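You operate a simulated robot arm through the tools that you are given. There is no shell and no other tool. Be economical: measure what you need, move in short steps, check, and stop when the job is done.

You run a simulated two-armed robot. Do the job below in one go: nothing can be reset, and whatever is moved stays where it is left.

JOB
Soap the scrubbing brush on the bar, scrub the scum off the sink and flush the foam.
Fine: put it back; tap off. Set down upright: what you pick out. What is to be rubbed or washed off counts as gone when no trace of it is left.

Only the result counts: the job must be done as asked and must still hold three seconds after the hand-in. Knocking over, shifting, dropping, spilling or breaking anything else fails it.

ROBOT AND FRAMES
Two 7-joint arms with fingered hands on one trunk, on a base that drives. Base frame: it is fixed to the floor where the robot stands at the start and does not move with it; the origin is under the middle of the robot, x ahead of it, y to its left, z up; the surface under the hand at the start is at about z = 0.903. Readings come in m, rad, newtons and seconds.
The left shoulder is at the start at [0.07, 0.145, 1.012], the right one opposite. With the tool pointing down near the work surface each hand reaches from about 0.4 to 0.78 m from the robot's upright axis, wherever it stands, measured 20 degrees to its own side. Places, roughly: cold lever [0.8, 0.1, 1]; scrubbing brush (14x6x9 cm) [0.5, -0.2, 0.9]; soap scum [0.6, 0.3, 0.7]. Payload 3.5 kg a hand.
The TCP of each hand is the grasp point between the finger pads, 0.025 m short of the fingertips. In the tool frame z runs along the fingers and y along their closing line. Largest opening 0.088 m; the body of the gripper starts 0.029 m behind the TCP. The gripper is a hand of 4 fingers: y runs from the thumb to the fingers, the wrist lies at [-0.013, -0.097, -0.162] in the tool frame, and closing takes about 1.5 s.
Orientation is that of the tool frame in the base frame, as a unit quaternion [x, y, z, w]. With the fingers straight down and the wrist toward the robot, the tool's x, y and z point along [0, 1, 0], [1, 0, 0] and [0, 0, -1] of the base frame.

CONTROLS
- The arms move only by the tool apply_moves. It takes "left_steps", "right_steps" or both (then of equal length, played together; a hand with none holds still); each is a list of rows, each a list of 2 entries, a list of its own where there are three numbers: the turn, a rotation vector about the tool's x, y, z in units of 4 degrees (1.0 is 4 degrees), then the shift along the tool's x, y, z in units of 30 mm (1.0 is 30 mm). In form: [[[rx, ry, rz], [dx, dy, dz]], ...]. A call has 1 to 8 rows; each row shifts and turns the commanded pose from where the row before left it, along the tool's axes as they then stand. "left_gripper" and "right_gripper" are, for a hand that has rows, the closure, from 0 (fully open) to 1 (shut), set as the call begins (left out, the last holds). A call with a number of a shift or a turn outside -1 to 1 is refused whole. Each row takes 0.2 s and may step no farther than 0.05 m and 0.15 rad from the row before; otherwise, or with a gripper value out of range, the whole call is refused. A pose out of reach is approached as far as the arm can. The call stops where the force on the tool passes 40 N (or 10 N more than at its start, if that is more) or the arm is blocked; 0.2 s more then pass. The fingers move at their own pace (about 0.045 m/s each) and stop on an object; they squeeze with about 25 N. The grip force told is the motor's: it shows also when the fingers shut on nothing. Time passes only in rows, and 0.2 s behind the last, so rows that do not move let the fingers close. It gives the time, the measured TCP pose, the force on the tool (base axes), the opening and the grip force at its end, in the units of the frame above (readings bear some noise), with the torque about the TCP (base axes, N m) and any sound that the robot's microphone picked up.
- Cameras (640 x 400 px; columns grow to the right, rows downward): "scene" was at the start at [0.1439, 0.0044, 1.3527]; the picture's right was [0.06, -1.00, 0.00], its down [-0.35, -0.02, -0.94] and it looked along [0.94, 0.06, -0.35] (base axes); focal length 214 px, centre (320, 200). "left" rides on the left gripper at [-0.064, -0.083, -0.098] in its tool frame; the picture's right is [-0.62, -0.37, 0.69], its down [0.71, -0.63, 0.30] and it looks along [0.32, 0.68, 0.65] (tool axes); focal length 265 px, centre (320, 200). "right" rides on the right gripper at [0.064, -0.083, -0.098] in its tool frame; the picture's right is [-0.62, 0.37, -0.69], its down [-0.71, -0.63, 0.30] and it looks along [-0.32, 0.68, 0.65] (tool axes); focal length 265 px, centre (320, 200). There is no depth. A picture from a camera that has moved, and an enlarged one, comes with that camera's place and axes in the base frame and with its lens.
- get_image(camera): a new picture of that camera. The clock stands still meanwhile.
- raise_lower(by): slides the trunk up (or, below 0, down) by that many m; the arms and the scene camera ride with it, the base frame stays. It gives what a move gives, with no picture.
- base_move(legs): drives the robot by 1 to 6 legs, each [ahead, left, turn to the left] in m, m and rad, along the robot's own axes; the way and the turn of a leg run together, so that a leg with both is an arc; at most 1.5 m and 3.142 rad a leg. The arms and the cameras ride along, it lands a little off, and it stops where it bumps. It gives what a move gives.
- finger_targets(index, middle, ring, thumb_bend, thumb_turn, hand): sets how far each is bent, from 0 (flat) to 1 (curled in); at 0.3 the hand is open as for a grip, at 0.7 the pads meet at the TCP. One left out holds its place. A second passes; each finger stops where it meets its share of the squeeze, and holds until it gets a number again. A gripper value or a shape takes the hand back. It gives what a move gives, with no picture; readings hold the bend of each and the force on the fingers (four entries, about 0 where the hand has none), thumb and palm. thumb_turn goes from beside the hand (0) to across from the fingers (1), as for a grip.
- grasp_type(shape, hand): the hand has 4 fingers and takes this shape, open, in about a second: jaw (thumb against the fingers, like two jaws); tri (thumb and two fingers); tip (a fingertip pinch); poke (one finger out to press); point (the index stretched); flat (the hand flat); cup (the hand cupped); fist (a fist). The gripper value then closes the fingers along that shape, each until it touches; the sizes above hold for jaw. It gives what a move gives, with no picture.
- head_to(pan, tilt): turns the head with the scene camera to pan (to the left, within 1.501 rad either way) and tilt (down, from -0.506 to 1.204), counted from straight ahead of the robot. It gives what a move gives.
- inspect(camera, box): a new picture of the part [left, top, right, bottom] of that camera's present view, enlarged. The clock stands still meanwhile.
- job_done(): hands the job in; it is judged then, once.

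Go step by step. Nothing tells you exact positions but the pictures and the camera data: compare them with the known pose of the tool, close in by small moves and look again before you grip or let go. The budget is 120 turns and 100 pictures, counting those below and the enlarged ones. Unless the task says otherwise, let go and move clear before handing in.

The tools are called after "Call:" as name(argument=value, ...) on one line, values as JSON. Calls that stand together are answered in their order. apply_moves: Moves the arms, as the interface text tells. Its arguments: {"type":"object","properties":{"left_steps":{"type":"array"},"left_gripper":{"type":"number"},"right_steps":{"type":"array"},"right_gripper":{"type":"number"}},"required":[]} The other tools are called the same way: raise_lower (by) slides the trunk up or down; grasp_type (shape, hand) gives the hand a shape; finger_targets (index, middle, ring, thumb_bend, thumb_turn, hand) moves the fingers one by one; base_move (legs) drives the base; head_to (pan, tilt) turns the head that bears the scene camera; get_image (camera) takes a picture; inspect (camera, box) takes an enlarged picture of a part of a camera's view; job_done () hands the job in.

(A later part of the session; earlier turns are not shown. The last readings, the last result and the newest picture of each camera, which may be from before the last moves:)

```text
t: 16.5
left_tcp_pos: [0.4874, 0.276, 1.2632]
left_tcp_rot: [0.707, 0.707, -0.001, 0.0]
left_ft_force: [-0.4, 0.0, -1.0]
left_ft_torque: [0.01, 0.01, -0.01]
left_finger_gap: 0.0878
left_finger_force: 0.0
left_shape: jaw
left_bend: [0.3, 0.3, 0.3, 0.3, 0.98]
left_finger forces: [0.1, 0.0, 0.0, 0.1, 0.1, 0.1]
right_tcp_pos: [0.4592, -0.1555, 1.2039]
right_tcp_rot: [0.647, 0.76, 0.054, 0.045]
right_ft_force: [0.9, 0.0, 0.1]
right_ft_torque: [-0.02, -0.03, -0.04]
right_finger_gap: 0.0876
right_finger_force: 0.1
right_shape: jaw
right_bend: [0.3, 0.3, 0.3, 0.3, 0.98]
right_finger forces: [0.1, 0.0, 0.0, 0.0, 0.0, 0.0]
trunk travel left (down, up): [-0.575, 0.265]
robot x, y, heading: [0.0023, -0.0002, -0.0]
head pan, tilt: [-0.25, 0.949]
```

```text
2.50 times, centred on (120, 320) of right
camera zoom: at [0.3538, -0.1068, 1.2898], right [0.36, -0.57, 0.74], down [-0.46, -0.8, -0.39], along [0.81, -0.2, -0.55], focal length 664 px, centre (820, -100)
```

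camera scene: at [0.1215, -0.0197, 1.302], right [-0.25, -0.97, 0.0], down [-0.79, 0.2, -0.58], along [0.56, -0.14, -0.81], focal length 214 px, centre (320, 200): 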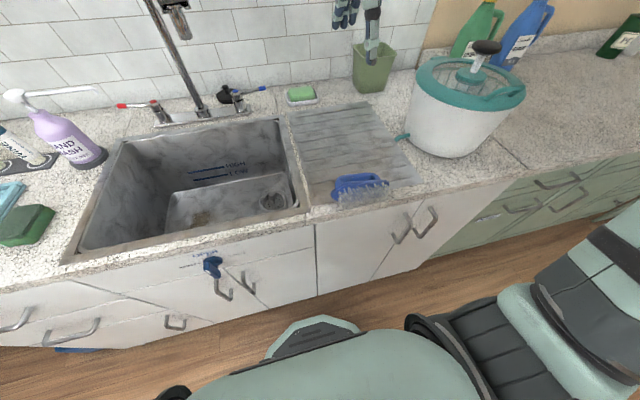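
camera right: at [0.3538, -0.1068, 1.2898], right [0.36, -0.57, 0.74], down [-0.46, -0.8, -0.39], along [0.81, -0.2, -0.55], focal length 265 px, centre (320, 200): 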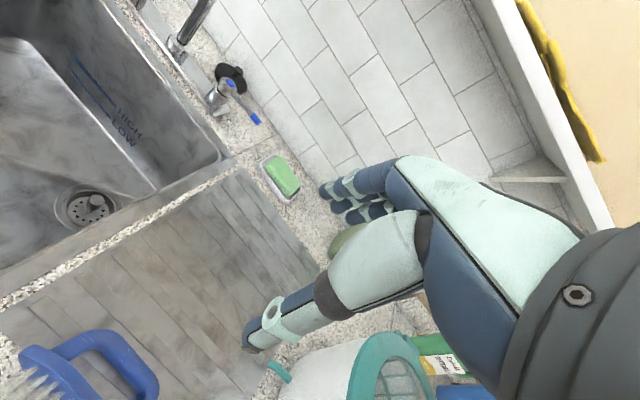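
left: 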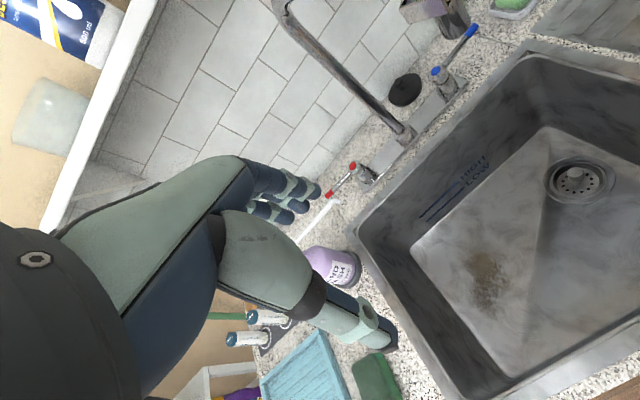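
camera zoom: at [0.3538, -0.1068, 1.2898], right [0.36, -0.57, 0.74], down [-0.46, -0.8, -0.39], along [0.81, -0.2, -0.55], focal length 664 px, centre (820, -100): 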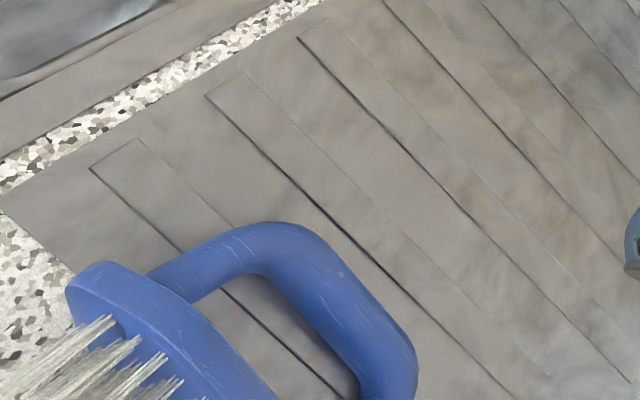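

The brush lies on its side with its left handle post near (0.41, -0.137, 0.93). Plan: back the base a little, yaw the right hand, pinch that post, lift, turn the brush upright and set it down. First back off and yaw.

Call:
base_move(legs=[[-0.12, 0, 0]])

Call:
apply_moves(right_steps=[[[1, 0, 0], [0, 0, 0]], [[1, 0, 0], [0, 0, 0]], [[0, 0, -1], [0, 0, 0]], [[0, 0, -1], [0, 0, 0]], [[0, 0, -1], [0, 0, 0]], [[0, 0, -1], [0, 0, 0]], [[0, 0, -1], [0, 0, 0]], [[0, 0, -1], [0, 0, 0]]])

Call:
apply_moves(right_steps=[[[0, 0, -1], [0, 0, 0]], [[0, 0, -1], [0, 0, 0]], [[0, 0, -1], [0, 0, 0]], [[0, 0, -1], [0, 0, 0]], [[0, 0, -1], [0, 0, 0]], [[0, 0, -1], [0, 0, 0]], [[0, 0, -1], [0, 0, 0]], [[0, 0, -1], [0, 0, 0]]])

Call:
apply_moves(right_steps=[[[0, 0, -1], [0, 0, 0]], [[0, 0, -1], [0, 0, 0]], [[0, 0, -1], [0, 0, 0]], [[0, 0, -1], [0, 0, 0]]])

Call:
get_image(camera="right")

```text
t: 17.7
left_tcp_pos: [0.3683, 0.2758, 1.2614]
left_tcp_rot: [0.706, 0.708, 0.0, -0.001]
left_ft_force: [-0.2, 0.6, -0.3]
left_ft_torque: [-0.02, 0.03, -0.01]
left_finger_gap: 0.0879
left_finger_force: 0.1
left_shape: jaw
left_bend: [0.3, 0.3, 0.3, 0.3, 0.98]
left_finger forces: [0.0, 0.0, 0.0, 0.1, 0.0, 0.0]
right_tcp_pos: [0.3389, -0.1539, 1.205]
right_tcp_rot: [0.646, 0.76, 0.053, 0.044]
right_ft_force: [0.4, -0.1, 0.4]
right_ft_torque: [0.0, -0.01, 0.02]
right_finger_gap: 0.0877
right_finger_force: 0.1
right_shape: jaw
right_bend: [0.3, 0.3, 0.3, 0.3, 0.98]
right_finger forces: [0.1, 0.0, 0.0, 0.0, 0.1, 0.0]
trunk travel left (down, up): [-0.575, 0.265]
robot x, y, heading: [-0.12, 0.0032, 0.001]
head pan, tilt: [-0.25, 0.949]
```

```text
t: 19.5
left_tcp_pos: [0.3675, 0.2766, 1.262]
left_tcp_rot: [0.707, 0.707, -0.001, -0.001]
left_ft_force: [-0.6, 0.2, 0.9]
left_ft_torque: [-0.01, -0.01, -0.01]
left_finger_gap: 0.0878
left_finger_force: 0.0
left_shape: jaw
left_bend: [0.3, 0.3, 0.3, 0.3, 0.98]
left_finger forces: [0.1, 0.0, 0.1, 0.1, 0.1, 0.1]
right_tcp_pos: [0.3378, -0.1552, 1.2035]
right_tcp_rot: [0.475, 0.88, -0.001, -0.001]
right_ft_force: [-0.3, -0.5, 0.4]
right_ft_torque: [0.0, 0.0, -0.02]
right_finger_gap: 0.0876
right_finger_force: 0.0
right_shape: jaw
right_bend: [0.3, 0.3, 0.3, 0.3, 0.98]
right_finger forces: [0.0, 0.1, 0.0, 0.1, 0.1, 0.0]
trunk travel left (down, up): [-0.575, 0.265]
robot x, y, heading: [-0.1209, 0.0026, 0.005]
head pan, tilt: [-0.25, 0.949]
```

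```text
t: 21.3
left_tcp_pos: [0.3682, 0.2763, 1.2622]
left_tcp_rot: [0.707, 0.707, -0.001, -0.001]
left_ft_force: [0.1, -0.8, 0.3]
left_ft_torque: [-0.06, 0.01, 0.04]
left_finger_gap: 0.0881
left_finger_force: 0.1
left_shape: jaw
left_bend: [0.3, 0.3, 0.3, 0.3, 0.98]
left_finger forces: [0.0, 0.0, 0.1, 0.1, 0.0, 0.1]
right_tcp_pos: [0.3376, -0.1555, 1.2044]
right_tcp_rot: [0.214, 0.977, -0.001, 0.0]
right_ft_force: [0.1, -0.5, 0.0]
right_ft_torque: [-0.01, 0.01, 0.02]
right_finger_gap: 0.0878
right_finger_force: 0.1
right_shape: jaw
right_bend: [0.3, 0.3, 0.3, 0.3, 0.98]
right_finger forces: [0.1, 0.1, 0.0, 0.0, 0.1, 0.0]
trunk travel left (down, up): [-0.575, 0.265]
robot x, y, heading: [-0.1192, -0.0014, 0.0]
head pan, tilt: [-0.25, 0.949]
```

```text
t: 22.3
left_tcp_pos: [0.3681, 0.2769, 1.2625]
left_tcp_rot: [0.707, 0.707, 0.0, -0.001]
left_ft_force: [-0.1, 0.9, -1.4]
left_ft_torque: [0.01, -0.01, 0.01]
left_finger_gap: 0.0874
left_finger_force: 0.0
left_shape: jaw
left_bend: [0.3, 0.3, 0.3, 0.3, 0.98]
left_finger forces: [0.0, 0.1, 0.1, 0.0, 0.0, 0.0]
right_tcp_pos: [0.3403, -0.1542, 1.2047]
right_tcp_rot: [0.095, 0.995, 0.002, 0.004]
right_ft_force: [3.4, 14.2, -12.8]
right_ft_torque: [-0.54, -0.65, -0.93]
right_finger_gap: 0.0876
right_finger_force: 0.0
right_shape: jaw
right_bend: [0.3, 0.3, 0.3, 0.3, 0.98]
right_finger forces: [0.0, 0.1, 0.1, 0.1, 0.1, 0.1]
trunk travel left (down, up): [-0.575, 0.265]
robot x, y, heading: [-0.1213, -0.0002, -0.0]
head pan, tilt: [-0.25, 0.949]
stopped in row 4 (right hand): the force on the tool passed its limit at 79 N (the readings are from after the stop); the commanded pose is now the measured one
```

```text
66 pictures are left
camera right: at [0.262, -0.2241, 1.3018], right [0.67, 0.24, 0.7], down [0.58, -0.75, -0.3], along [0.45, 0.61, -0.65], focal length 265 px, centre (320, 200)
```

right: 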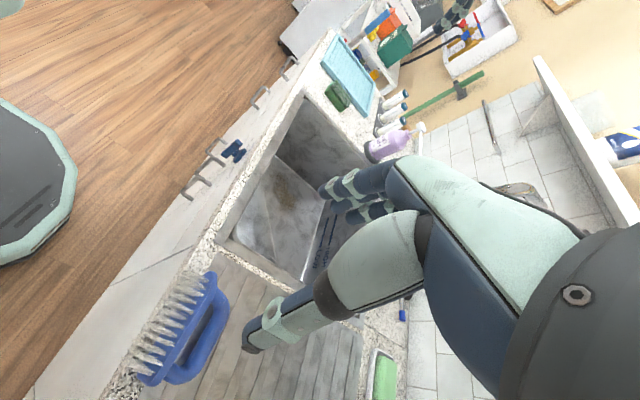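

The arm touched itself at the end of the yaw, being too close in. I back the base a bit more and reach forward over the brush.

Call:
apply_moves(right_steps=[[[0, 0, 0], [-0.75, 0.3, 0]], [[0, 0, 0], [-0.75, 0.3, 0]], [[0, 0, 0], [-0.75, 0.3, 0]]])

Call:
base_move(legs=[[-0.1, 0, 0]])

Call:
apply_moves(right_steps=[[[0, 0, 0], [-0.8, 0.17, 0]], [[0, 0, 0], [-0.8, 0.17, 0]], [[0, 0, 0], [-0.8, 0.17, 0]], [[0, 0, 0], [-0.8, 0.17, 0]], [[0, 0, 0], [0, 0, 0.9]], [[0, 0, 0], [0, 0, 0.9]], [[0, 0, 0], [0, 0, 0.9]], [[0, 0, 0], [0, 0, 0.9]]])

Call:
get_image(camera="right")

Call:
get_image(camera="scene")

```text
t: 22.6
left_tcp_pos: [0.368, 0.2768, 1.2615]
left_tcp_rot: [0.707, 0.708, 0.0, 0.0]
left_ft_force: [0.2, -0.4, 0.0]
left_ft_torque: [0.0, 0.04, 0.01]
left_finger_gap: 0.0875
left_finger_force: 0.1
left_shape: jaw
left_bend: [0.3, 0.3, 0.3, 0.3, 0.98]
left_finger forces: [0.1, 0.0, 0.0, 0.0, 0.1, 0.0]
right_tcp_pos: [0.3483, -0.1524, 1.207]
right_tcp_rot: [0.095, 0.995, 0.004, 0.01]
right_ft_force: [3.3, 13.3, -9.5]
right_ft_torque: [-0.5, -0.55, -0.89]
right_finger_gap: 0.0878
right_finger_force: 0.1
right_shape: jaw
right_bend: [0.3, 0.3, 0.3, 0.3, 0.98]
right_finger forces: [0.0, 0.0, 0.0, 0.0, 0.0, 0.1]
trunk travel left (down, up): [-0.575, 0.265]
robot x, y, heading: [-0.1229, -0.001, -0.003]
head pan, tilt: [-0.25, 0.949]
stopped in row 1 (right hand): the force on the tool passed its limit at 66 N (the readings are from after the stop); the commanded pose is now the measured one
```

```text
t: 23.7
left_tcp_pos: [0.2691, 0.277, 1.2619]
left_tcp_rot: [0.707, 0.707, 0.0, -0.001]
left_ft_force: [0.6, -0.6, 0.5]
left_ft_torque: [0.0, 0.01, 0.02]
left_finger_gap: 0.0874
left_finger_force: 0.1
left_shape: jaw
left_bend: [0.3, 0.3, 0.3, 0.3, 0.98]
left_finger forces: [0.0, 0.1, 0.0, 0.1, 0.1, 0.0]
right_tcp_pos: [0.2476, -0.1526, 1.2057]
right_tcp_rot: [0.095, 0.995, 0.005, 0.009]
right_ft_force: [5.0, 25.1, -22.4]
right_ft_torque: [-0.83, -1.39, -1.78]
right_finger_gap: 0.0877
right_finger_force: 0.1
right_shape: jaw
right_bend: [0.3, 0.3, 0.3, 0.3, 0.98]
right_finger forces: [0.0, 0.1, 0.0, 0.1, 0.0, 0.0]
trunk travel left (down, up): [-0.575, 0.265]
robot x, y, heading: [-0.2202, -0.0008, 0.001]
head pan, tilt: [-0.25, 0.949]
```

```text
t: 24.0
left_tcp_pos: [0.2677, 0.2763, 1.2615]
left_tcp_rot: [0.707, 0.707, -0.001, -0.001]
left_ft_force: [-0.1, -0.2, 1.3]
left_ft_torque: [0.01, 0.01, -0.01]
left_finger_gap: 0.0876
left_finger_force: 0.1
left_shape: jaw
left_bend: [0.3, 0.3, 0.3, 0.3, 0.98]
left_finger forces: [0.0, 0.1, 0.0, 0.0, 0.1, 0.1]
right_tcp_pos: [0.2585, -0.1513, 1.2082]
right_tcp_rot: [0.096, 0.995, 0.007, 0.018]
right_ft_force: [5.4, 15.0, -12.3]
right_ft_torque: [-0.51, -0.61, -0.99]
right_finger_gap: 0.0876
right_finger_force: 0.1
right_shape: jaw
right_bend: [0.3, 0.3, 0.3, 0.3, 0.98]
right_finger forces: [0.0, 0.0, 0.0, 0.1, 0.1, 0.1]
trunk travel left (down, up): [-0.575, 0.265]
robot x, y, heading: [-0.2222, -0.0017, 0.0]
head pan, tilt: [-0.25, 0.949]
stopped in row 1 (right hand): the force on the tool passed its limit at 80 N (the readings are from after the stop); the commanded pose is now the measured one
```

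```text
65 pictures are left
camera right: at [0.1772, -0.2224, 1.3012], right [0.65, 0.24, 0.72], down [0.59, -0.75, -0.29], along [0.47, 0.62, -0.63], focal length 265 px, centre (320, 200)
```

right: 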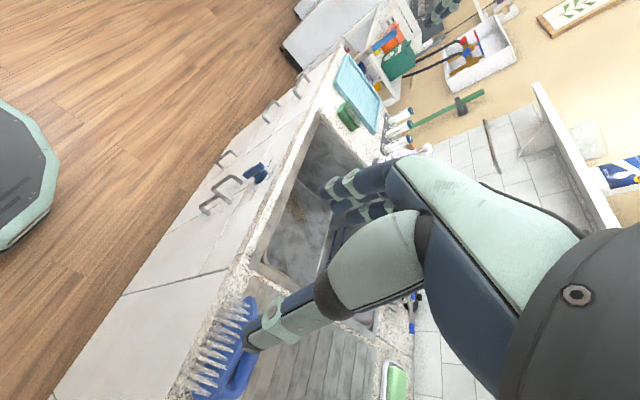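

```text
64 pictures are left
camera scene: at [-0.0979, -0.0191, 1.3018], right [-0.25, -0.97, 0.0], down [-0.79, 0.2, -0.58], along [0.56, -0.14, -0.81], focal length 214 px, centre (320, 200)
```

scene: 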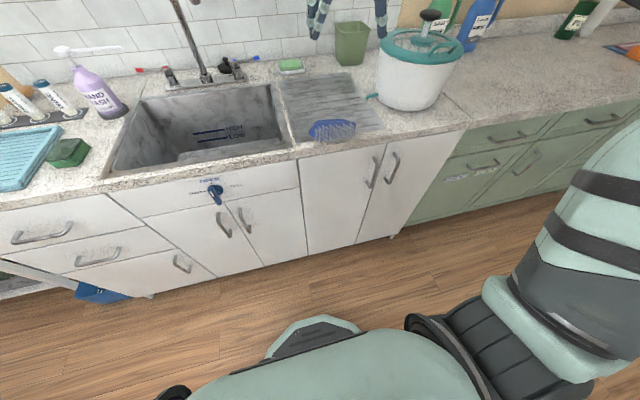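

The right arm is pressing on itself at this yaw. I unwind the yaw until the force vanishes, moving forward.

Call:
apply_moves(right_steps=[[[0, 0, 1], [0, 0, 0]], [[0, 0, 1], [0, 0, 0]], [[0, 0, 1], [0, 0, 0]], [[0, 0, 1], [0, 0, 0]]])

Call:
apply_moves(right_steps=[[[0, 0, 0], [-0.6, 0.6, 0]], [[0, 0, 0], [-0.6, 0.6, 0]], [[0, 0, 0], [-0.6, 0.6, 0]], [[0, 0, 0], [-0.6, 0.6, 0.6]], [[0, 0, 0], [0, 0, 0.9]], [[0, 0, 0], [0, 0, 0.9]], [[0, 0, 0], [0, 0, 0.9]]])

Call:
head_to(pan=-0.3, tilt=0.6)

Call:
get_image(camera="scene")

```text
t: 25.0
left_tcp_pos: [0.2683, 0.2781, 1.2629]
left_tcp_rot: [0.707, 0.707, -0.001, 0.0]
left_ft_force: [1.0, -0.5, -0.6]
left_ft_torque: [0.0, -0.02, 0.02]
left_finger_gap: 0.0877
left_finger_force: 0.0
left_shape: jaw
left_bend: [0.3, 0.3, 0.3, 0.3, 0.98]
left_finger forces: [0.1, 0.0, 0.0, 0.0, 0.0, 0.1]
right_tcp_pos: [0.2558, -0.1521, 1.208]
right_tcp_rot: [0.233, 0.972, 0.009, 0.017]
right_ft_force: [0.1, -0.5, -0.5]
right_ft_torque: [0.0, 0.01, 0.0]
right_finger_gap: 0.0877
right_finger_force: 0.1
right_shape: jaw
right_bend: [0.3, 0.3, 0.3, 0.3, 0.98]
right_finger forces: [0.0, 0.0, 0.0, 0.0, 0.0, 0.0]
trunk travel left (down, up): [-0.575, 0.265]
robot x, y, heading: [-0.2225, -0.0005, -0.004]
head pan, tilt: [-0.25, 0.949]
```

```text
t: 26.6
left_tcp_pos: [0.2684, 0.2765, 1.2612]
left_tcp_rot: [0.707, 0.707, -0.001, -0.002]
left_ft_force: [-0.6, -0.1, -0.1]
left_ft_torque: [0.01, 0.01, 0.03]
left_finger_gap: 0.0876
left_finger_force: 0.1
left_shape: jaw
left_bend: [0.3, 0.3, 0.3, 0.3, 0.98]
left_finger forces: [0.1, 0.1, 0.1, 0.1, 0.0, 0.1]
right_tcp_pos: [0.3567, -0.1214, 1.112]
right_tcp_rot: [0.233, 0.972, 0.009, 0.017]
right_ft_force: [0.4, -0.1, 0.7]
right_ft_torque: [0.01, 0.0, -0.02]
right_finger_gap: 0.0875
right_finger_force: 0.0
right_shape: jaw
right_bend: [0.3, 0.3, 0.3, 0.3, 0.98]
right_finger forces: [0.0, 0.1, 0.0, 0.1, 0.1, 0.1]
trunk travel left (down, up): [-0.575, 0.265]
robot x, y, heading: [-0.2203, -0.0023, -0.007]
head pan, tilt: [-0.25, 0.949]
```

```text
t: 27.5
left_tcp_pos: [0.2673, 0.2768, 1.262]
left_tcp_rot: [0.707, 0.707, 0.0, 0.0]
left_ft_force: [0.0, 0.0, 0.4]
left_ft_torque: [0.03, 0.03, -0.01]
left_finger_gap: 0.0876
left_finger_force: 0.1
left_shape: jaw
left_bend: [0.3, 0.3, 0.3, 0.3, 0.98]
left_finger forces: [0.0, 0.0, 0.0, 0.1, 0.0, 0.0]
right_tcp_pos: [0.3553, -0.1211, 1.1125]
right_tcp_rot: [0.233, 0.972, 0.01, 0.017]
right_ft_force: [-1.0, 0.6, 0.5]
right_ft_torque: [-0.04, 0.02, -0.03]
right_finger_gap: 0.0876
right_finger_force: 0.0
right_shape: jaw
right_bend: [0.3, 0.3, 0.3, 0.3, 0.98]
right_finger forces: [0.0, 0.0, 0.0, 0.1, 0.1, 0.0]
trunk travel left (down, up): [-0.575, 0.265]
robot x, y, heading: [-0.2216, 0.0001, 0.002]
head pan, tilt: [-0.3, 0.6]
```

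```text
63 pictures are left
camera scene: at [-0.0855, -0.0275, 1.3303], right [-0.3, -0.96, 0.0], down [-0.54, 0.17, -0.82], along [0.79, -0.24, -0.57], focal length 214 px, centre (320, 200)
```

scene: 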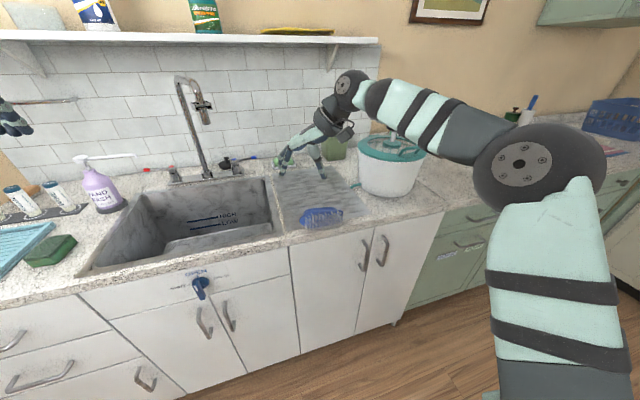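

The elbow is now free. I turn the base left about 0.4 rad and shift right so the hand's yaw matches the brush without straining.

Call:
base_move(legs=[[0, 0, 0.4], [-0.05, -0.25, 0]])

Call:
head_to(pan=-0.3, tilt=0.7)

Call:
get_image(camera="scene")

Call:
get_image(camera="right")

```text
t: 30.5
left_tcp_pos: [0.1692, 0.1989, 1.2626]
left_tcp_rot: [0.548, 0.836, -0.001, -0.001]
left_ft_force: [-0.5, 0.1, -0.6]
left_ft_torque: [-0.01, -0.02, 0.03]
left_finger_gap: 0.0876
left_finger_force: 0.1
left_shape: jaw
left_bend: [0.3, 0.3, 0.3, 0.3, 0.98]
left_finger forces: [0.0, 0.1, 0.0, 0.0, 0.1, 0.0]
right_tcp_pos: [0.4108, -0.1306, 1.1128]
right_tcp_rot: [0.029, 0.999, 0.011, 0.015]
right_ft_force: [0.6, 0.0, 0.2]
right_ft_torque: [0.03, 0.02, 0.01]
right_finger_gap: 0.0878
right_finger_force: 0.1
right_shape: jaw
right_bend: [0.3, 0.3, 0.3, 0.3, 0.98]
right_finger forces: [0.1, 0.0, 0.1, 0.0, 0.0, 0.0]
trunk travel left (down, up): [-0.575, 0.265]
robot x, y, heading: [-0.1647, -0.2524, 0.414]
head pan, tilt: [-0.3, 0.6]
```

```text
t: 31.2
left_tcp_pos: [0.1698, 0.1971, 1.2623]
left_tcp_rot: [0.547, 0.837, 0.0, 0.0]
left_ft_force: [-0.2, -0.5, -1.2]
left_ft_torque: [0.02, 0.01, 0.04]
left_finger_gap: 0.0874
left_finger_force: 0.0
left_shape: jaw
left_bend: [0.3, 0.3, 0.3, 0.3, 0.98]
left_finger forces: [0.0, 0.0, 0.0, 0.1, 0.1, 0.0]
right_tcp_pos: [0.4101, -0.1309, 1.1134]
right_tcp_rot: [0.029, 0.999, 0.013, 0.014]
right_ft_force: [-0.9, 0.4, 0.0]
right_ft_torque: [-0.02, -0.01, 0.02]
right_finger_gap: 0.0877
right_finger_force: 0.0
right_shape: jaw
right_bend: [0.3, 0.3, 0.3, 0.3, 0.98]
right_finger forces: [0.1, 0.0, 0.0, 0.0, 0.1, 0.0]
trunk travel left (down, up): [-0.575, 0.265]
robot x, y, heading: [-0.1663, -0.2489, 0.409]
head pan, tilt: [-0.3, 0.7]
```

```text
62 pictures are left
camera scene: at [-0.0356, -0.2235, 1.3217], right [0.11, -0.99, 0.0], down [-0.64, -0.07, -0.77], along [0.76, 0.09, -0.64], focal length 214 px, centre (320, 200)
```

scene: 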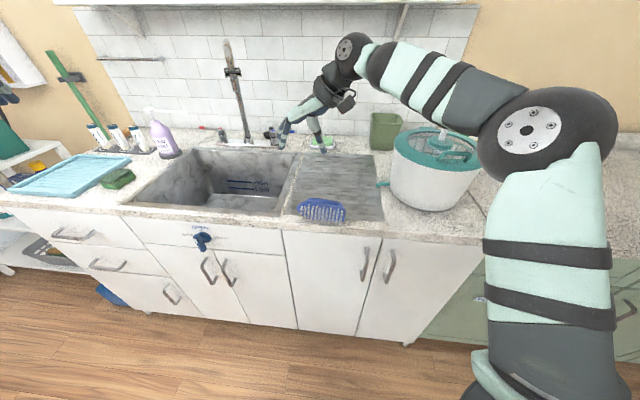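

```text
61 pictures are left
camera right: at [0.3389, -0.2129, 1.2067], right [0.62, 0.32, 0.72], down [0.69, -0.66, -0.3], along [0.38, 0.68, -0.63], focal length 265 px, centre (320, 200)
```

right: 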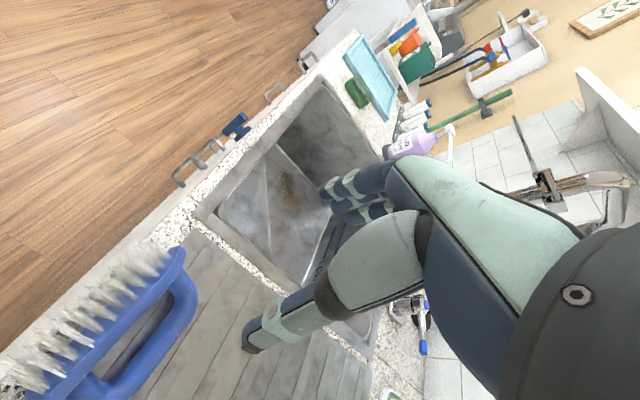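

Yaw now matches. Left post ≈ (0.41, -0.133); I descend toward it and check.

Call:
apply_moves(right_steps=[[[0, 0, 0], [-0.15, -0.05, 0.8]], [[0, 0, 0], [0, 0, 0.8]], [[0, 0, 0], [0, 0, 0.8]], [[0, 0, 0], [0, 0, 0.8]], [[0, 0, 0], [0, 0, 0.8]]])

Call:
get_image(camera="right")

Call:
inspect(camera="scene", box=[260, 140, 380, 240])

```text
t: 32.4
left_tcp_pos: [0.1692, 0.1986, 1.2607]
left_tcp_rot: [0.548, 0.837, 0.0, -0.001]
left_ft_force: [-0.3, -0.1, 0.2]
left_ft_torque: [0.03, 0.01, -0.02]
left_finger_gap: 0.0875
left_finger_force: 0.0
left_shape: jaw
left_bend: [0.3, 0.3, 0.3, 0.3, 0.98]
left_finger forces: [0.0, 0.0, 0.0, 0.0, 0.0, 0.1]
right_tcp_pos: [0.4176, -0.1284, 0.9894]
right_tcp_rot: [0.029, 0.999, 0.013, 0.014]
right_ft_force: [0.5, 1.1, -0.6]
right_ft_torque: [0.0, 0.02, -0.02]
right_finger_gap: 0.088
right_finger_force: 0.0
right_shape: jaw
right_bend: [0.3, 0.3, 0.3, 0.3, 0.98]
right_finger forces: [0.0, 0.0, 0.0, 0.1, 0.0, 0.0]
trunk travel left (down, up): [-0.575, 0.265]
robot x, y, heading: [-0.1678, -0.2483, 0.41]
head pan, tilt: [-0.3, 0.7]
```

```text
60 pictures are left
camera right: at [0.3477, -0.211, 1.0843], right [0.62, 0.32, 0.72], down [0.69, -0.66, -0.3], along [0.38, 0.68, -0.63], focal length 265 px, centre (320, 200)
```

right: 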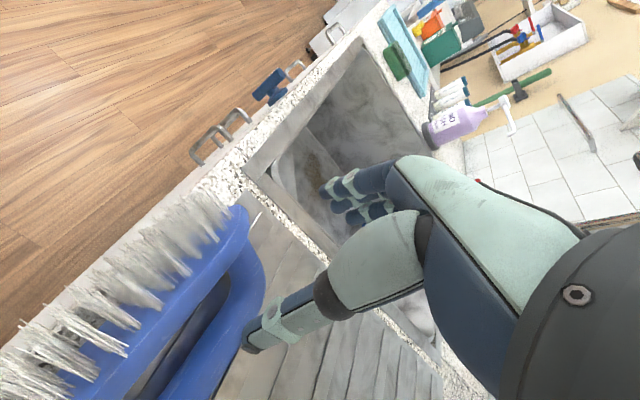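

```text
4.00 times, centred on (320, 190) of scene
camera zoom: at [-0.0353, -0.2227, 1.3217], right [0.11, -0.99, 0.0], down [-0.64, -0.07, -0.76], along [0.76, 0.09, -0.64], focal length 858 px, centre (320, 240)
```

zoom: 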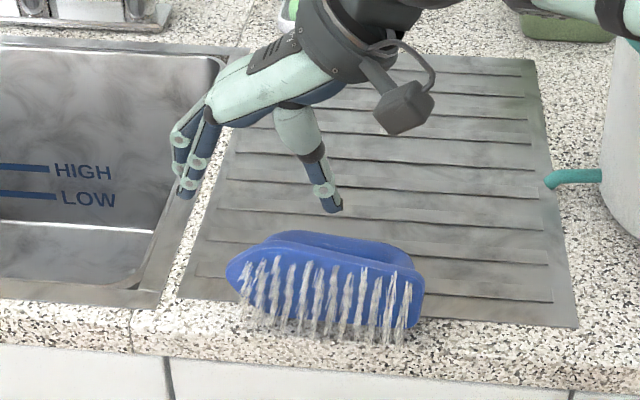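

The thumb must go between plate and bar (x≈0.402), so I shift 1.5 cm toward me and descend.

Call:
apply_moves(right_steps=[[[0, 0, 0], [0.5, -0.05, 0]], [[0, 0, 0], [0, 0, 0.6]], [[0, 0, 0], [0, 0, 0.5]], [[0, 0, 0], [0, 0, 0.5]]])

Call:
get_image(camera="right")

Call:
inspect(camera="scene", box=[260, 140, 380, 240])

```text
t: 33.4
left_tcp_pos: [0.17, 0.198, 1.2609]
left_tcp_rot: [0.547, 0.837, -0.001, 0.0]
left_ft_force: [0.4, 0.0, -0.2]
left_ft_torque: [0.02, 0.0, 0.02]
left_finger_gap: 0.0876
left_finger_force: 0.0
left_shape: jaw
left_bend: [0.3, 0.3, 0.3, 0.3, 0.98]
left_finger forces: [0.1, 0.0, 0.0, 0.0, 0.0, 0.0]
right_tcp_pos: [0.4048, -0.1285, 0.944]
right_tcp_rot: [0.03, 0.999, 0.013, 0.016]
right_ft_force: [0.9, -0.6, -0.3]
right_ft_torque: [0.0, -0.03, -0.01]
right_finger_gap: 0.0875
right_finger_force: 0.0
right_shape: jaw
right_bend: [0.3, 0.3, 0.3, 0.3, 0.98]
right_finger forces: [0.0, 0.0, 0.0, 0.0, 0.2, 0.1]
trunk travel left (down, up): [-0.575, 0.265]
robot x, y, heading: [-0.166, -0.2532, 0.416]
head pan, tilt: [-0.3, 0.7]
```

```text
58 pictures are left
camera right: at [0.3343, -0.2114, 1.0383], right [0.62, 0.32, 0.72], down [0.69, -0.66, -0.3], along [0.38, 0.68, -0.63], focal length 265 px, centre (320, 200)
```

right: 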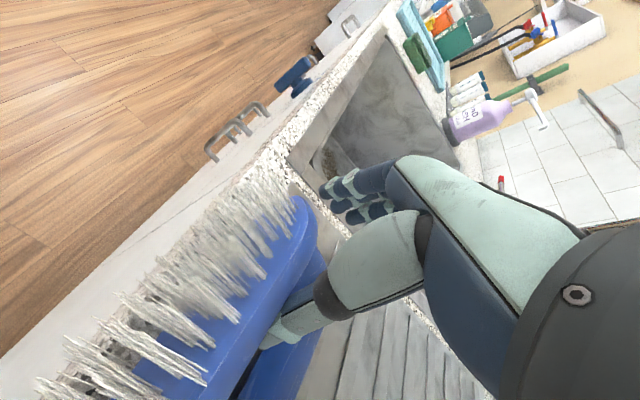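

```text
4.00 times, centred on (320, 190) of scene
camera zoom: at [-0.0355, -0.223, 1.3217], right [0.11, -0.99, 0.0], down [-0.64, -0.07, -0.76], along [0.76, 0.09, -0.64], focal length 858 px, centre (320, 240)
```

zoom: 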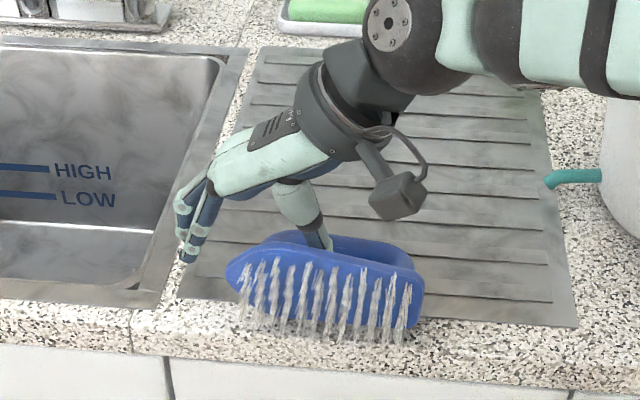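

The thumb is in the loop. I lower a few mm and close on the post.

Call:
apply_moves(right_steps=[[[0, 0, 0], [0, 0, 0.2]]])

Call:
apply_moves(right_steps=[[[0, 0, 0], [0, 0, 0]], [[0, 0, 0], [0, 0, 0]], [[0, 0, 0], [0, 0, 0]], [[0, 0, 0], [0, 0, 0]], [[0, 0, 0], [0, 0, 0]], [[0, 0, 0], [0, 0, 0]], [[0, 0, 0], [0, 0, 0]], [[0, 0, 0], [0, 0, 0]]], right_gripper=1)

Call:
get_image(camera="right")

Call:
inspect(camera="scene", box=[260, 140, 380, 240])

```text
t: 33.8
left_tcp_pos: [0.1687, 0.1981, 1.2623]
left_tcp_rot: [0.547, 0.837, -0.001, -0.001]
left_ft_force: [-0.1, 0.2, 0.2]
left_ft_torque: [-0.01, 0.01, 0.01]
left_finger_gap: 0.0875
left_finger_force: 0.0
left_shape: jaw
left_bend: [0.3, 0.3, 0.3, 0.3, 0.98]
left_finger forces: [0.0, 0.0, 0.1, 0.0, 0.1, 0.0]
right_tcp_pos: [0.4041, -0.1302, 0.938]
right_tcp_rot: [0.028, 0.999, 0.013, 0.014]
right_ft_force: [0.2, 0.2, 0.0]
right_ft_torque: [-0.03, 0.01, 0.0]
right_finger_gap: 0.0876
right_finger_force: 0.0
right_shape: jaw
right_bend: [0.3, 0.3, 0.3, 0.3, 0.98]
right_finger forces: [0.0, 0.1, 0.0, 0.1, 0.2, 0.0]
trunk travel left (down, up): [-0.575, 0.265]
robot x, y, heading: [-0.1677, -0.2498, 0.412]
head pan, tilt: [-0.3, 0.7]
```

```text
t: 35.6
left_tcp_pos: [0.1697, 0.1989, 1.2611]
left_tcp_rot: [0.547, 0.837, -0.001, -0.001]
left_ft_force: [0.1, -0.2, 0.0]
left_ft_torque: [0.03, -0.03, -0.02]
left_finger_gap: 0.0876
left_finger_force: 0.0
left_shape: jaw
left_bend: [0.3, 0.3, 0.3, 0.3, 0.98]
left_finger forces: [0.0, 0.1, 0.0, 0.1, 0.0, 0.0]
right_tcp_pos: [0.4048, -0.1305, 0.9381]
right_tcp_rot: [0.029, 0.999, 0.012, 0.014]
right_ft_force: [0.3, -0.5, 0.8]
right_ft_torque: [0.0, 0.0, 0.03]
right_finger_gap: 0.0116
right_finger_force: 24.8
right_shape: jaw
right_bend: [0.71, 0.69, 0.7, 0.76, 1.0]
right_finger forces: [11.5, 6.9, 2.3, 0.1, 21.5, 0.0]
trunk travel left (down, up): [-0.575, 0.265]
robot x, y, heading: [-0.167, -0.2524, 0.413]
head pan, tilt: [-0.3, 0.7]
```

```text
56 pictures are left
camera right: at [0.3336, -0.2117, 1.0322], right [0.62, 0.32, 0.72], down [0.69, -0.66, -0.3], along [0.38, 0.68, -0.63], focal length 265 px, centre (320, 200)
```

right: 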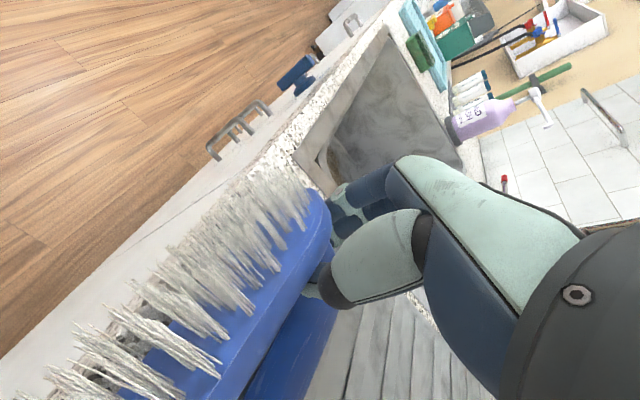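

```text
4.00 times, centred on (320, 190) of scene
camera zoom: at [-0.0356, -0.223, 1.3217], right [0.11, -0.99, 0.0], down [-0.64, -0.07, -0.76], along [0.76, 0.09, -0.64], focal length 858 px, centre (320, 240)
```

zoom: 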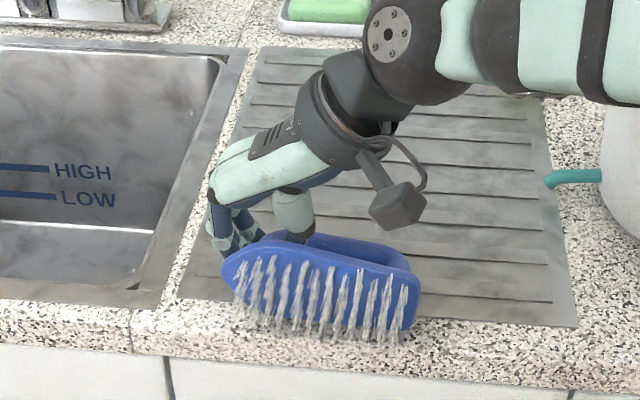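

Firm pinch on the post (21 N). I lift 12 cm while moving forward, then rotate the brush upright about the closing axis.

Call:
apply_moves(right_steps=[[[0, 0, 0], [0, 0, -0.8]], [[0, 0, 0], [-0.3, 0, -0.8]], [[0, 0, 0], [-0.4, 0, -0.8]], [[0, 0, 0], [-0.5, 0, -0.8]], [[0, 0, 0], [-0.5, 0, -0.8]], [[0, 0, 0], [-0.5, 0, 0]]])

Call:
apply_moves(right_steps=[[[0, -1, 0], [0, 0, 0]], [[0, -1, 0], [0, 0, 0]], [[0, -1, 0], [0, 0, 0]], [[0, -1, 0], [0, 0, 0]], [[0, -1, 0], [0, 0, 0]], [[0, -1, 0], [0, 0, 0]], [[0, -1, 0], [0, 0, 0]], [[0, -1, 0], [0, 0, 0]]])

Call:
apply_moves(right_steps=[[[0, -1, 0], [0, 0, 0]], [[0, -1, 0], [0, 0, 0]], [[0, -1, 0], [0, 0, 0]], [[0, -1, 0], [0, 0, 0]], [[0, -1, 0], [0, 0, 0]], [[0, -1, 0], [0, 0, 0]], [[0, -1, 0], [0, 0, 0]], [[0, -1, 0], [0, 0, 0]]])

Call:
get_image(camera="scene")

Call:
get_image(camera="right")

```text
t: 37.0
left_tcp_pos: [0.1719, 0.1975, 1.2599]
left_tcp_rot: [0.548, 0.837, -0.002, -0.001]
left_ft_force: [-0.4, -0.4, 0.3]
left_ft_torque: [0.0, -0.03, -0.02]
left_finger_gap: 0.0875
left_finger_force: 0.1
left_shape: jaw
left_bend: [0.3, 0.3, 0.3, 0.3, 0.98]
left_finger forces: [0.0, 0.0, 0.0, 0.1, 0.0, 0.0]
right_tcp_pos: [0.4674, -0.137, 1.0596]
right_tcp_rot: [0.029, 0.999, 0.012, 0.015]
right_ft_force: [1.1, -0.2, -0.9]
right_ft_torque: [0.03, -0.03, 0.0]
right_finger_gap: 0.0117
right_finger_force: 24.5
right_shape: jaw
right_bend: [0.72, 0.71, 0.7, 0.75, 1.0]
right_finger forces: [11.0, 7.5, 1.3, 0.0, 21.6, 0.0]
trunk travel left (down, up): [-0.575, 0.265]
robot x, y, heading: [-0.1649, -0.2519, 0.412]
head pan, tilt: [-0.3, 0.7]
```

```text
t: 38.8
left_tcp_pos: [0.1694, 0.1987, 1.2616]
left_tcp_rot: [0.548, 0.837, -0.001, -0.001]
left_ft_force: [-0.1, -0.5, 0.5]
left_ft_torque: [-0.01, -0.01, 0.0]
left_finger_gap: 0.0877
left_finger_force: 0.0
left_shape: jaw
left_bend: [0.3, 0.3, 0.3, 0.3, 0.98]
left_finger forces: [0.0, 0.1, 0.0, 0.0, 0.0, 0.0]
right_tcp_pos: [0.4669, -0.1349, 1.061]
right_tcp_rot: [0.03, 0.956, 0.004, 0.291]
right_ft_force: [0.7, 0.1, -0.5]
right_ft_torque: [0.04, -0.03, 0.02]
right_finger_gap: 0.0115
right_finger_force: 25.1
right_shape: jaw
right_bend: [0.72, 0.71, 0.7, 0.75, 1.0]
right_finger forces: [11.6, 7.3, 0.6, 0.1, 21.5, 0.0]
trunk travel left (down, up): [-0.575, 0.265]
robot x, y, heading: [-0.1637, -0.2543, 0.41]
head pan, tilt: [-0.3, 0.7]
```

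```text
t: 40.6
left_tcp_pos: [0.1699, 0.1986, 1.2621]
left_tcp_rot: [0.547, 0.837, -0.002, 0.0]
left_ft_force: [-1.2, -0.6, -0.4]
left_ft_torque: [0.02, -0.02, -0.02]
left_finger_gap: 0.0878
left_finger_force: 0.0
left_shape: jaw
left_bend: [0.3, 0.3, 0.3, 0.3, 0.98]
left_finger forces: [0.0, 0.0, 0.1, 0.1, 0.0, 0.1]
right_tcp_pos: [0.4678, -0.1356, 1.0607]
right_tcp_rot: [0.031, 0.84, -0.005, 0.542]
right_ft_force: [-0.1, -0.5, -0.6]
right_ft_torque: [0.06, 0.01, 0.01]
right_finger_gap: 0.0111
right_finger_force: 25.0
right_shape: jaw
right_bend: [0.72, 0.71, 0.7, 0.76, 0.99]
right_finger forces: [12.3, 7.0, 0.3, 0.1, 21.2, 0.1]
trunk travel left (down, up): [-0.575, 0.265]
robot x, y, heading: [-0.1699, -0.2482, 0.416]
head pan, tilt: [-0.3, 0.7]
```

```text
54 pictures are left
camera scene: at [-0.0357, -0.2227, 1.3217], right [0.11, -0.99, 0.0], down [-0.64, -0.07, -0.76], along [0.76, 0.09, -0.64], focal length 214 px, centre (320, 200)
```

scene: 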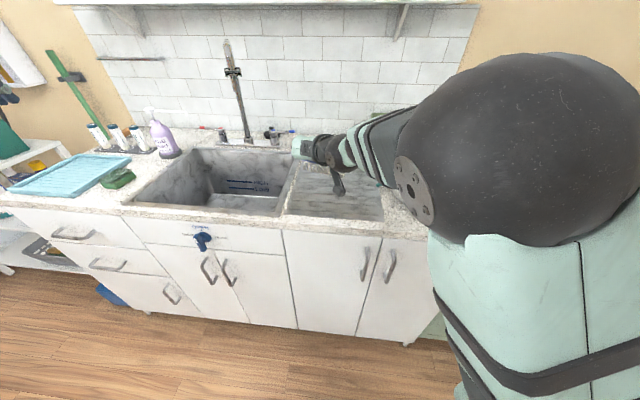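

```text
53 pictures are left
camera right: at [0.3474, -0.2117, 1.0396], right [-0.36, 0.37, 0.86], down [0.53, -0.67, 0.51], along [0.77, 0.64, 0.04], focal length 265 px, centre (320, 200)
```

right: 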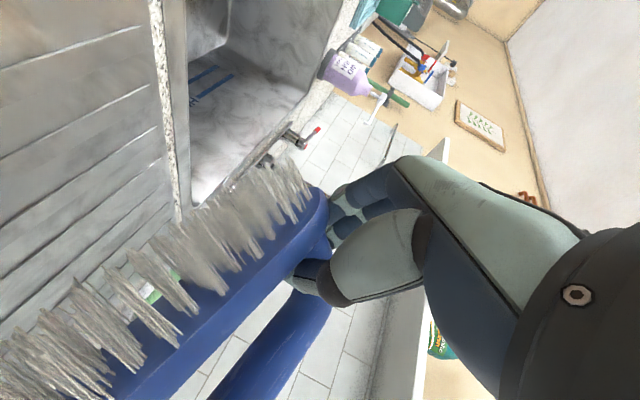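

Going well: bristles still point about 29° toward me from straight down. I rotate another 26° and check.

Call:
apply_moves(right_steps=[[[0, -1, 0], [0, 0, 0]], [[0, -1, 0], [0, 0, 0]], [[0, -1, 0], [0, 0, 0]], [[0, -1, 0], [0, 0, 0]], [[0, -1, 0], [0, 0, 0]], [[0, -1, 0], [0, 0, 0]], [[0, -0.5, 0], [0, 0, 0]]])

Call:
get_image(camera="right")

Call:
get_image(camera="left")

```text
t: 42.2
left_tcp_pos: [0.1698, 0.1973, 1.2615]
left_tcp_rot: [0.548, 0.837, -0.001, -0.001]
left_ft_force: [0.0, -0.8, 1.3]
left_ft_torque: [0.03, -0.01, 0.0]
left_finger_gap: 0.0877
left_finger_force: 0.1
left_shape: jaw
left_bend: [0.3, 0.3, 0.3, 0.3, 0.98]
left_finger forces: [0.1, 0.1, 0.0, 0.0, 0.1, 0.1]
right_tcp_pos: [0.4707, -0.1431, 1.0725]
right_tcp_rot: [0.048, 0.696, 0.0, 0.717]
right_ft_force: [-1.0, -0.6, -1.8]
right_ft_torque: [0.06, 0.04, -0.01]
right_finger_gap: 0.0112
right_finger_force: 25.0
right_shape: jaw
right_bend: [0.72, 0.71, 0.7, 0.76, 0.99]
right_finger forces: [12.6, 6.9, 0.2, 0.0, 21.1, 0.0]
trunk travel left (down, up): [-0.575, 0.265]
robot x, y, heading: [-0.1664, -0.2483, 0.412]
head pan, tilt: [-0.3, 0.7]
```

```text
52 pictures are left
camera right: at [0.3695, -0.2153, 0.9993], right [-0.69, 0.37, 0.62], down [0.24, -0.7, 0.68], along [0.69, 0.61, 0.39], focal length 265 px, centre (320, 200)
```

right: 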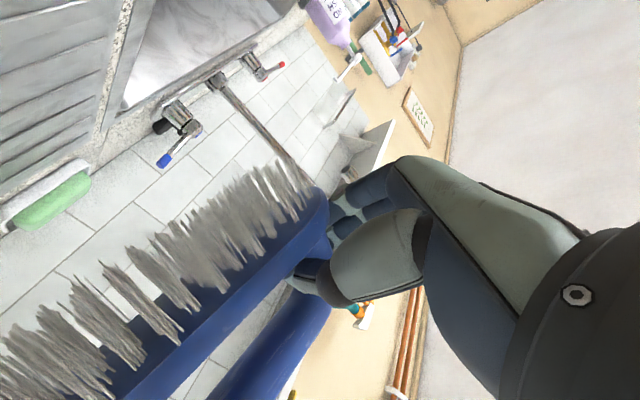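

```text
51 pictures are left
camera left: at [0.1195, 0.1061, 1.3604], right [-0.09, -0.72, -0.69], down [-0.86, 0.4, -0.3], along [0.49, 0.57, -0.66], focal length 265 px, centre (320, 200)
```

left: 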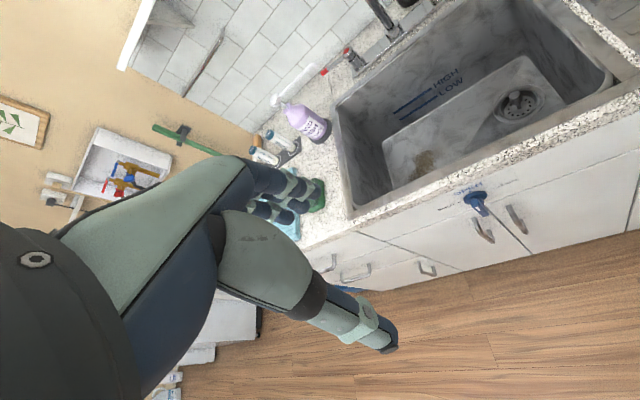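

The brush is now upright within about 5°. The wrist camera would hit the counter if I lowered here, so I bring it back to x≈0.415 (camera past the edge) before lowering.

Call:
apply_moves(right_steps=[[[0, 0, 0], [0, 0.3, -0.6]], [[0, 0, 0], [0, 0.3, -0.6]], [[0, 0, 0], [0, 0.3, -0.6]], [[0, 0, 0], [0.6, 0.2, 0]], [[0, 0, 0], [0.6, 0, 0]], [[0, 0, 0], [0.6, 0, 0]], [[0, 0, 0], [0.6, 0, 0]], [[0, 0, 0], [0.4, 0, 0]]])

Call:
get_image(camera="right")

Call:
inspect(camera="scene", box=[240, 120, 420, 260])

```text
t: 44.2
left_tcp_pos: [0.1692, 0.1975, 1.2626]
left_tcp_rot: [0.548, 0.837, 0.0, 0.0]
left_ft_force: [0.4, 0.3, 0.4]
left_ft_torque: [-0.01, 0.02, 0.01]
left_finger_gap: 0.0876
left_finger_force: 0.1
left_shape: jaw
left_bend: [0.3, 0.3, 0.3, 0.3, 0.98]
left_finger forces: [0.1, 0.1, 0.1, 0.0, 0.1, 0.0]
right_tcp_pos: [0.4299, -0.1158, 0.9914]
right_tcp_rot: [0.072, 0.701, -0.001, 0.709]
right_ft_force: [0.3, -0.3, -1.2]
right_ft_torque: [0.07, 0.02, -0.01]
right_finger_gap: 0.0111
right_finger_force: 25.0
right_shape: jaw
right_bend: [0.72, 0.71, 0.7, 0.76, 0.99]
right_finger forces: [12.9, 7.0, 0.0, 0.0, 21.0, 0.0]
trunk travel left (down, up): [-0.575, 0.265]
robot x, y, heading: [-0.1689, -0.2511, 0.413]
head pan, tilt: [-0.3, 0.7]
stopped in row 8 (right hand): the arm was blocked; the commanded pose is now the measured one
```

```text
50 pictures are left
camera right: at [0.3252, -0.1808, 0.9185], right [-0.66, 0.38, 0.65], down [0.23, -0.72, 0.65], along [0.71, 0.58, 0.4], focal length 265 px, centre (320, 200)
```

right: 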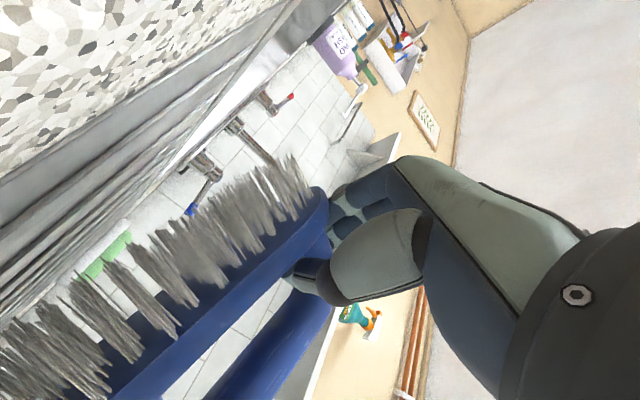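

```text
2.86 times, centred on (330, 190) of scene
camera zoom: at [-0.0359, -0.223, 1.3217], right [0.11, -0.99, 0.0], down [-0.64, -0.07, -0.76], along [0.76, 0.09, -0.64], focal length 613 px, centre (291, 229)
```

zoom: 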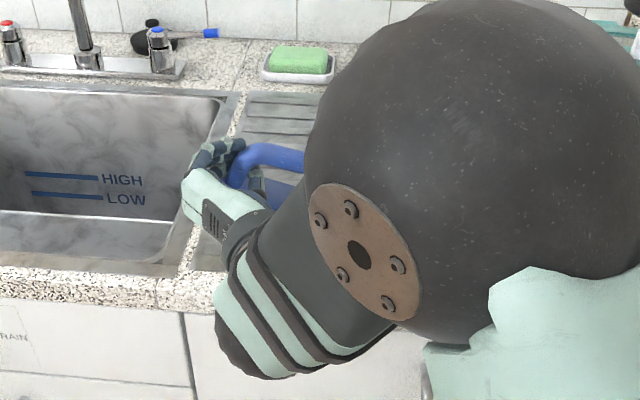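

The arm is at a joint limit, so I lower with the trunk instead, in small steps watching the force.

Call:
raise_lower(by=-0.014)

Call:
raise_lower(by=-0.006)

Call:
get_image(camera="right")

```text
t: 44.8
left_tcp_pos: [0.1698, 0.1977, 1.248]
left_tcp_rot: [0.548, 0.837, -0.002, -0.001]
left_ft_force: [0.8, -0.7, 0.6]
left_ft_torque: [0.01, 0.01, -0.02]
left_finger_gap: 0.0877
left_finger_force: 0.0
left_shape: jaw
left_bend: [0.3, 0.3, 0.3, 0.3, 0.98]
left_finger forces: [0.0, 0.0, 0.0, 0.1, 0.0, 0.0]
right_tcp_pos: [0.4281, -0.1149, 0.9784]
right_tcp_rot: [0.071, 0.7, 0.0, 0.71]
right_ft_force: [0.1, 0.0, 0.0]
right_ft_torque: [-0.05, -0.01, -0.01]
right_finger_gap: 0.0111
right_finger_force: 25.0
right_shape: jaw
right_bend: [0.72, 0.71, 0.7, 0.76, 1.0]
right_finger forces: [11.3, 7.6, 0.8, 0.0, 21.3, 0.1]
trunk travel left (down, up): [-0.561, 0.279]
robot x, y, heading: [-0.1659, -0.2509, 0.411]
head pan, tilt: [-0.3, 0.7]
```

```text
t: 45.4
left_tcp_pos: [0.1697, 0.1979, 1.242]
left_tcp_rot: [0.548, 0.837, 0.0, 0.0]
left_ft_force: [0.6, 0.1, -0.2]
left_ft_torque: [-0.02, 0.01, 0.02]
left_finger_gap: 0.0874
left_finger_force: 0.1
left_shape: jaw
left_bend: [0.3, 0.3, 0.3, 0.3, 0.98]
left_finger forces: [0.0, 0.1, 0.0, 0.0, 0.0, 0.1]
right_tcp_pos: [0.4303, -0.1156, 0.9703]
right_tcp_rot: [0.07, 0.701, -0.002, 0.71]
right_ft_force: [0.0, -0.3, 0.5]
right_ft_torque: [-0.09, 0.0, 0.01]
right_finger_gap: 0.0113
right_finger_force: 24.9
right_shape: jaw
right_bend: [0.72, 0.71, 0.7, 0.76, 1.0]
right_finger forces: [10.7, 7.8, 2.1, 0.1, 21.8, 0.0]
trunk travel left (down, up): [-0.555, 0.285]
robot x, y, heading: [-0.169, -0.2527, 0.41]
head pan, tilt: [-0.3, 0.7]
```

```text
48 pictures are left
camera right: at [0.3252, -0.1805, 0.8985], right [-0.66, 0.38, 0.65], down [0.23, -0.72, 0.65], along [0.71, 0.58, 0.4], focal length 265 px, centre (320, 200)
```

right: 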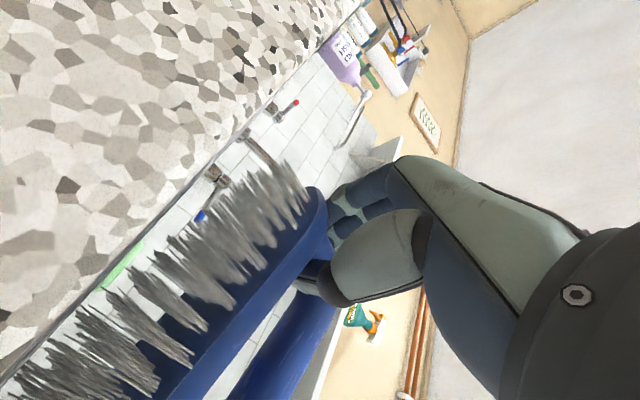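

Weight is coming onto the board. I lower 4 mm more, then open the fingers.

Call:
raise_lower(by=-0.004)

Call:
apply_moves(right_steps=[[[0, 0, 0], [0, 0, 0]], [[0, 0, 0], [0, 0, 0]], [[0, 0, 0], [0, 0, 0]], [[0, 0, 0], [0, 0, 0]]], right_gripper=0.5)

Call:
get_image(camera="right")

```text
t: 45.9
left_tcp_pos: [0.169, 0.1987, 1.2372]
left_tcp_rot: [0.547, 0.837, -0.001, 0.0]
left_ft_force: [0.4, -0.3, -1.2]
left_ft_torque: [0.02, -0.01, -0.02]
left_finger_gap: 0.0877
left_finger_force: 0.1
left_shape: jaw
left_bend: [0.3, 0.3, 0.3, 0.3, 0.98]
left_finger forces: [0.0, 0.1, 0.0, 0.1, 0.0, 0.0]
right_tcp_pos: [0.429, -0.1151, 0.9679]
right_tcp_rot: [0.071, 0.701, -0.002, 0.71]
right_ft_force: [0.3, 0.8, 0.6]
right_ft_torque: [-0.11, -0.05, 0.04]
right_finger_gap: 0.0113
right_finger_force: 24.7
right_shape: jaw
right_bend: [0.72, 0.71, 0.7, 0.76, 1.0]
right_finger forces: [10.4, 7.8, 2.9, 0.1, 22.4, 0.0]
trunk travel left (down, up): [-0.551, 0.289]
robot x, y, heading: [-0.1659, -0.2479, 0.413]
head pan, tilt: [-0.3, 0.7]
```

```text
t: 46.9
left_tcp_pos: [0.1693, 0.1971, 1.2373]
left_tcp_rot: [0.548, 0.837, -0.001, -0.001]
left_ft_force: [-0.2, -0.2, 0.3]
left_ft_torque: [-0.02, 0.0, 0.02]
left_finger_gap: 0.0877
left_finger_force: 0.1
left_shape: jaw
left_bend: [0.3, 0.3, 0.3, 0.3, 0.98]
left_finger forces: [0.0, 0.1, 0.0, 0.0, 0.1, 0.1]
right_tcp_pos: [0.4302, -0.1148, 0.9665]
right_tcp_rot: [0.071, 0.701, -0.002, 0.71]
right_ft_force: [-0.3, -0.4, -0.7]
right_ft_torque: [0.02, -0.01, 0.04]
right_finger_gap: 0.0437
right_finger_force: 0.1
right_shape: jaw
right_bend: [0.74, 0.45, 0.41, 0.7, 1.0]
right_finger forces: [0.0, 0.0, 0.0, 0.0, 1.0, 0.0]
trunk travel left (down, up): [-0.551, 0.289]
robot x, y, heading: [-0.1648, -0.2518, 0.408]
head pan, tilt: [-0.3, 0.7]
```

```text
47 pictures are left
camera right: at [0.3254, -0.1806, 0.8942], right [-0.66, 0.38, 0.65], down [0.23, -0.72, 0.65], along [0.71, 0.58, 0.4], focal length 265 px, centre (320, 200)
```

right: 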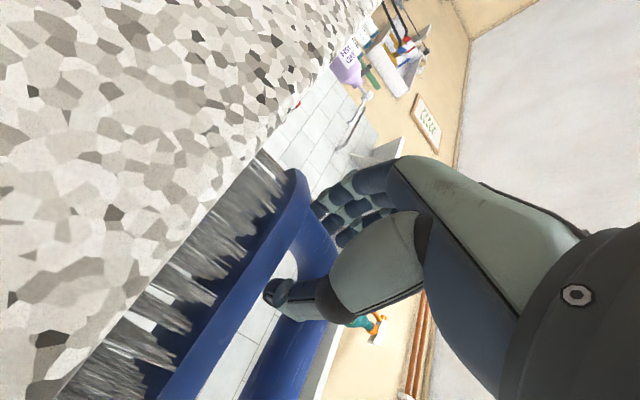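

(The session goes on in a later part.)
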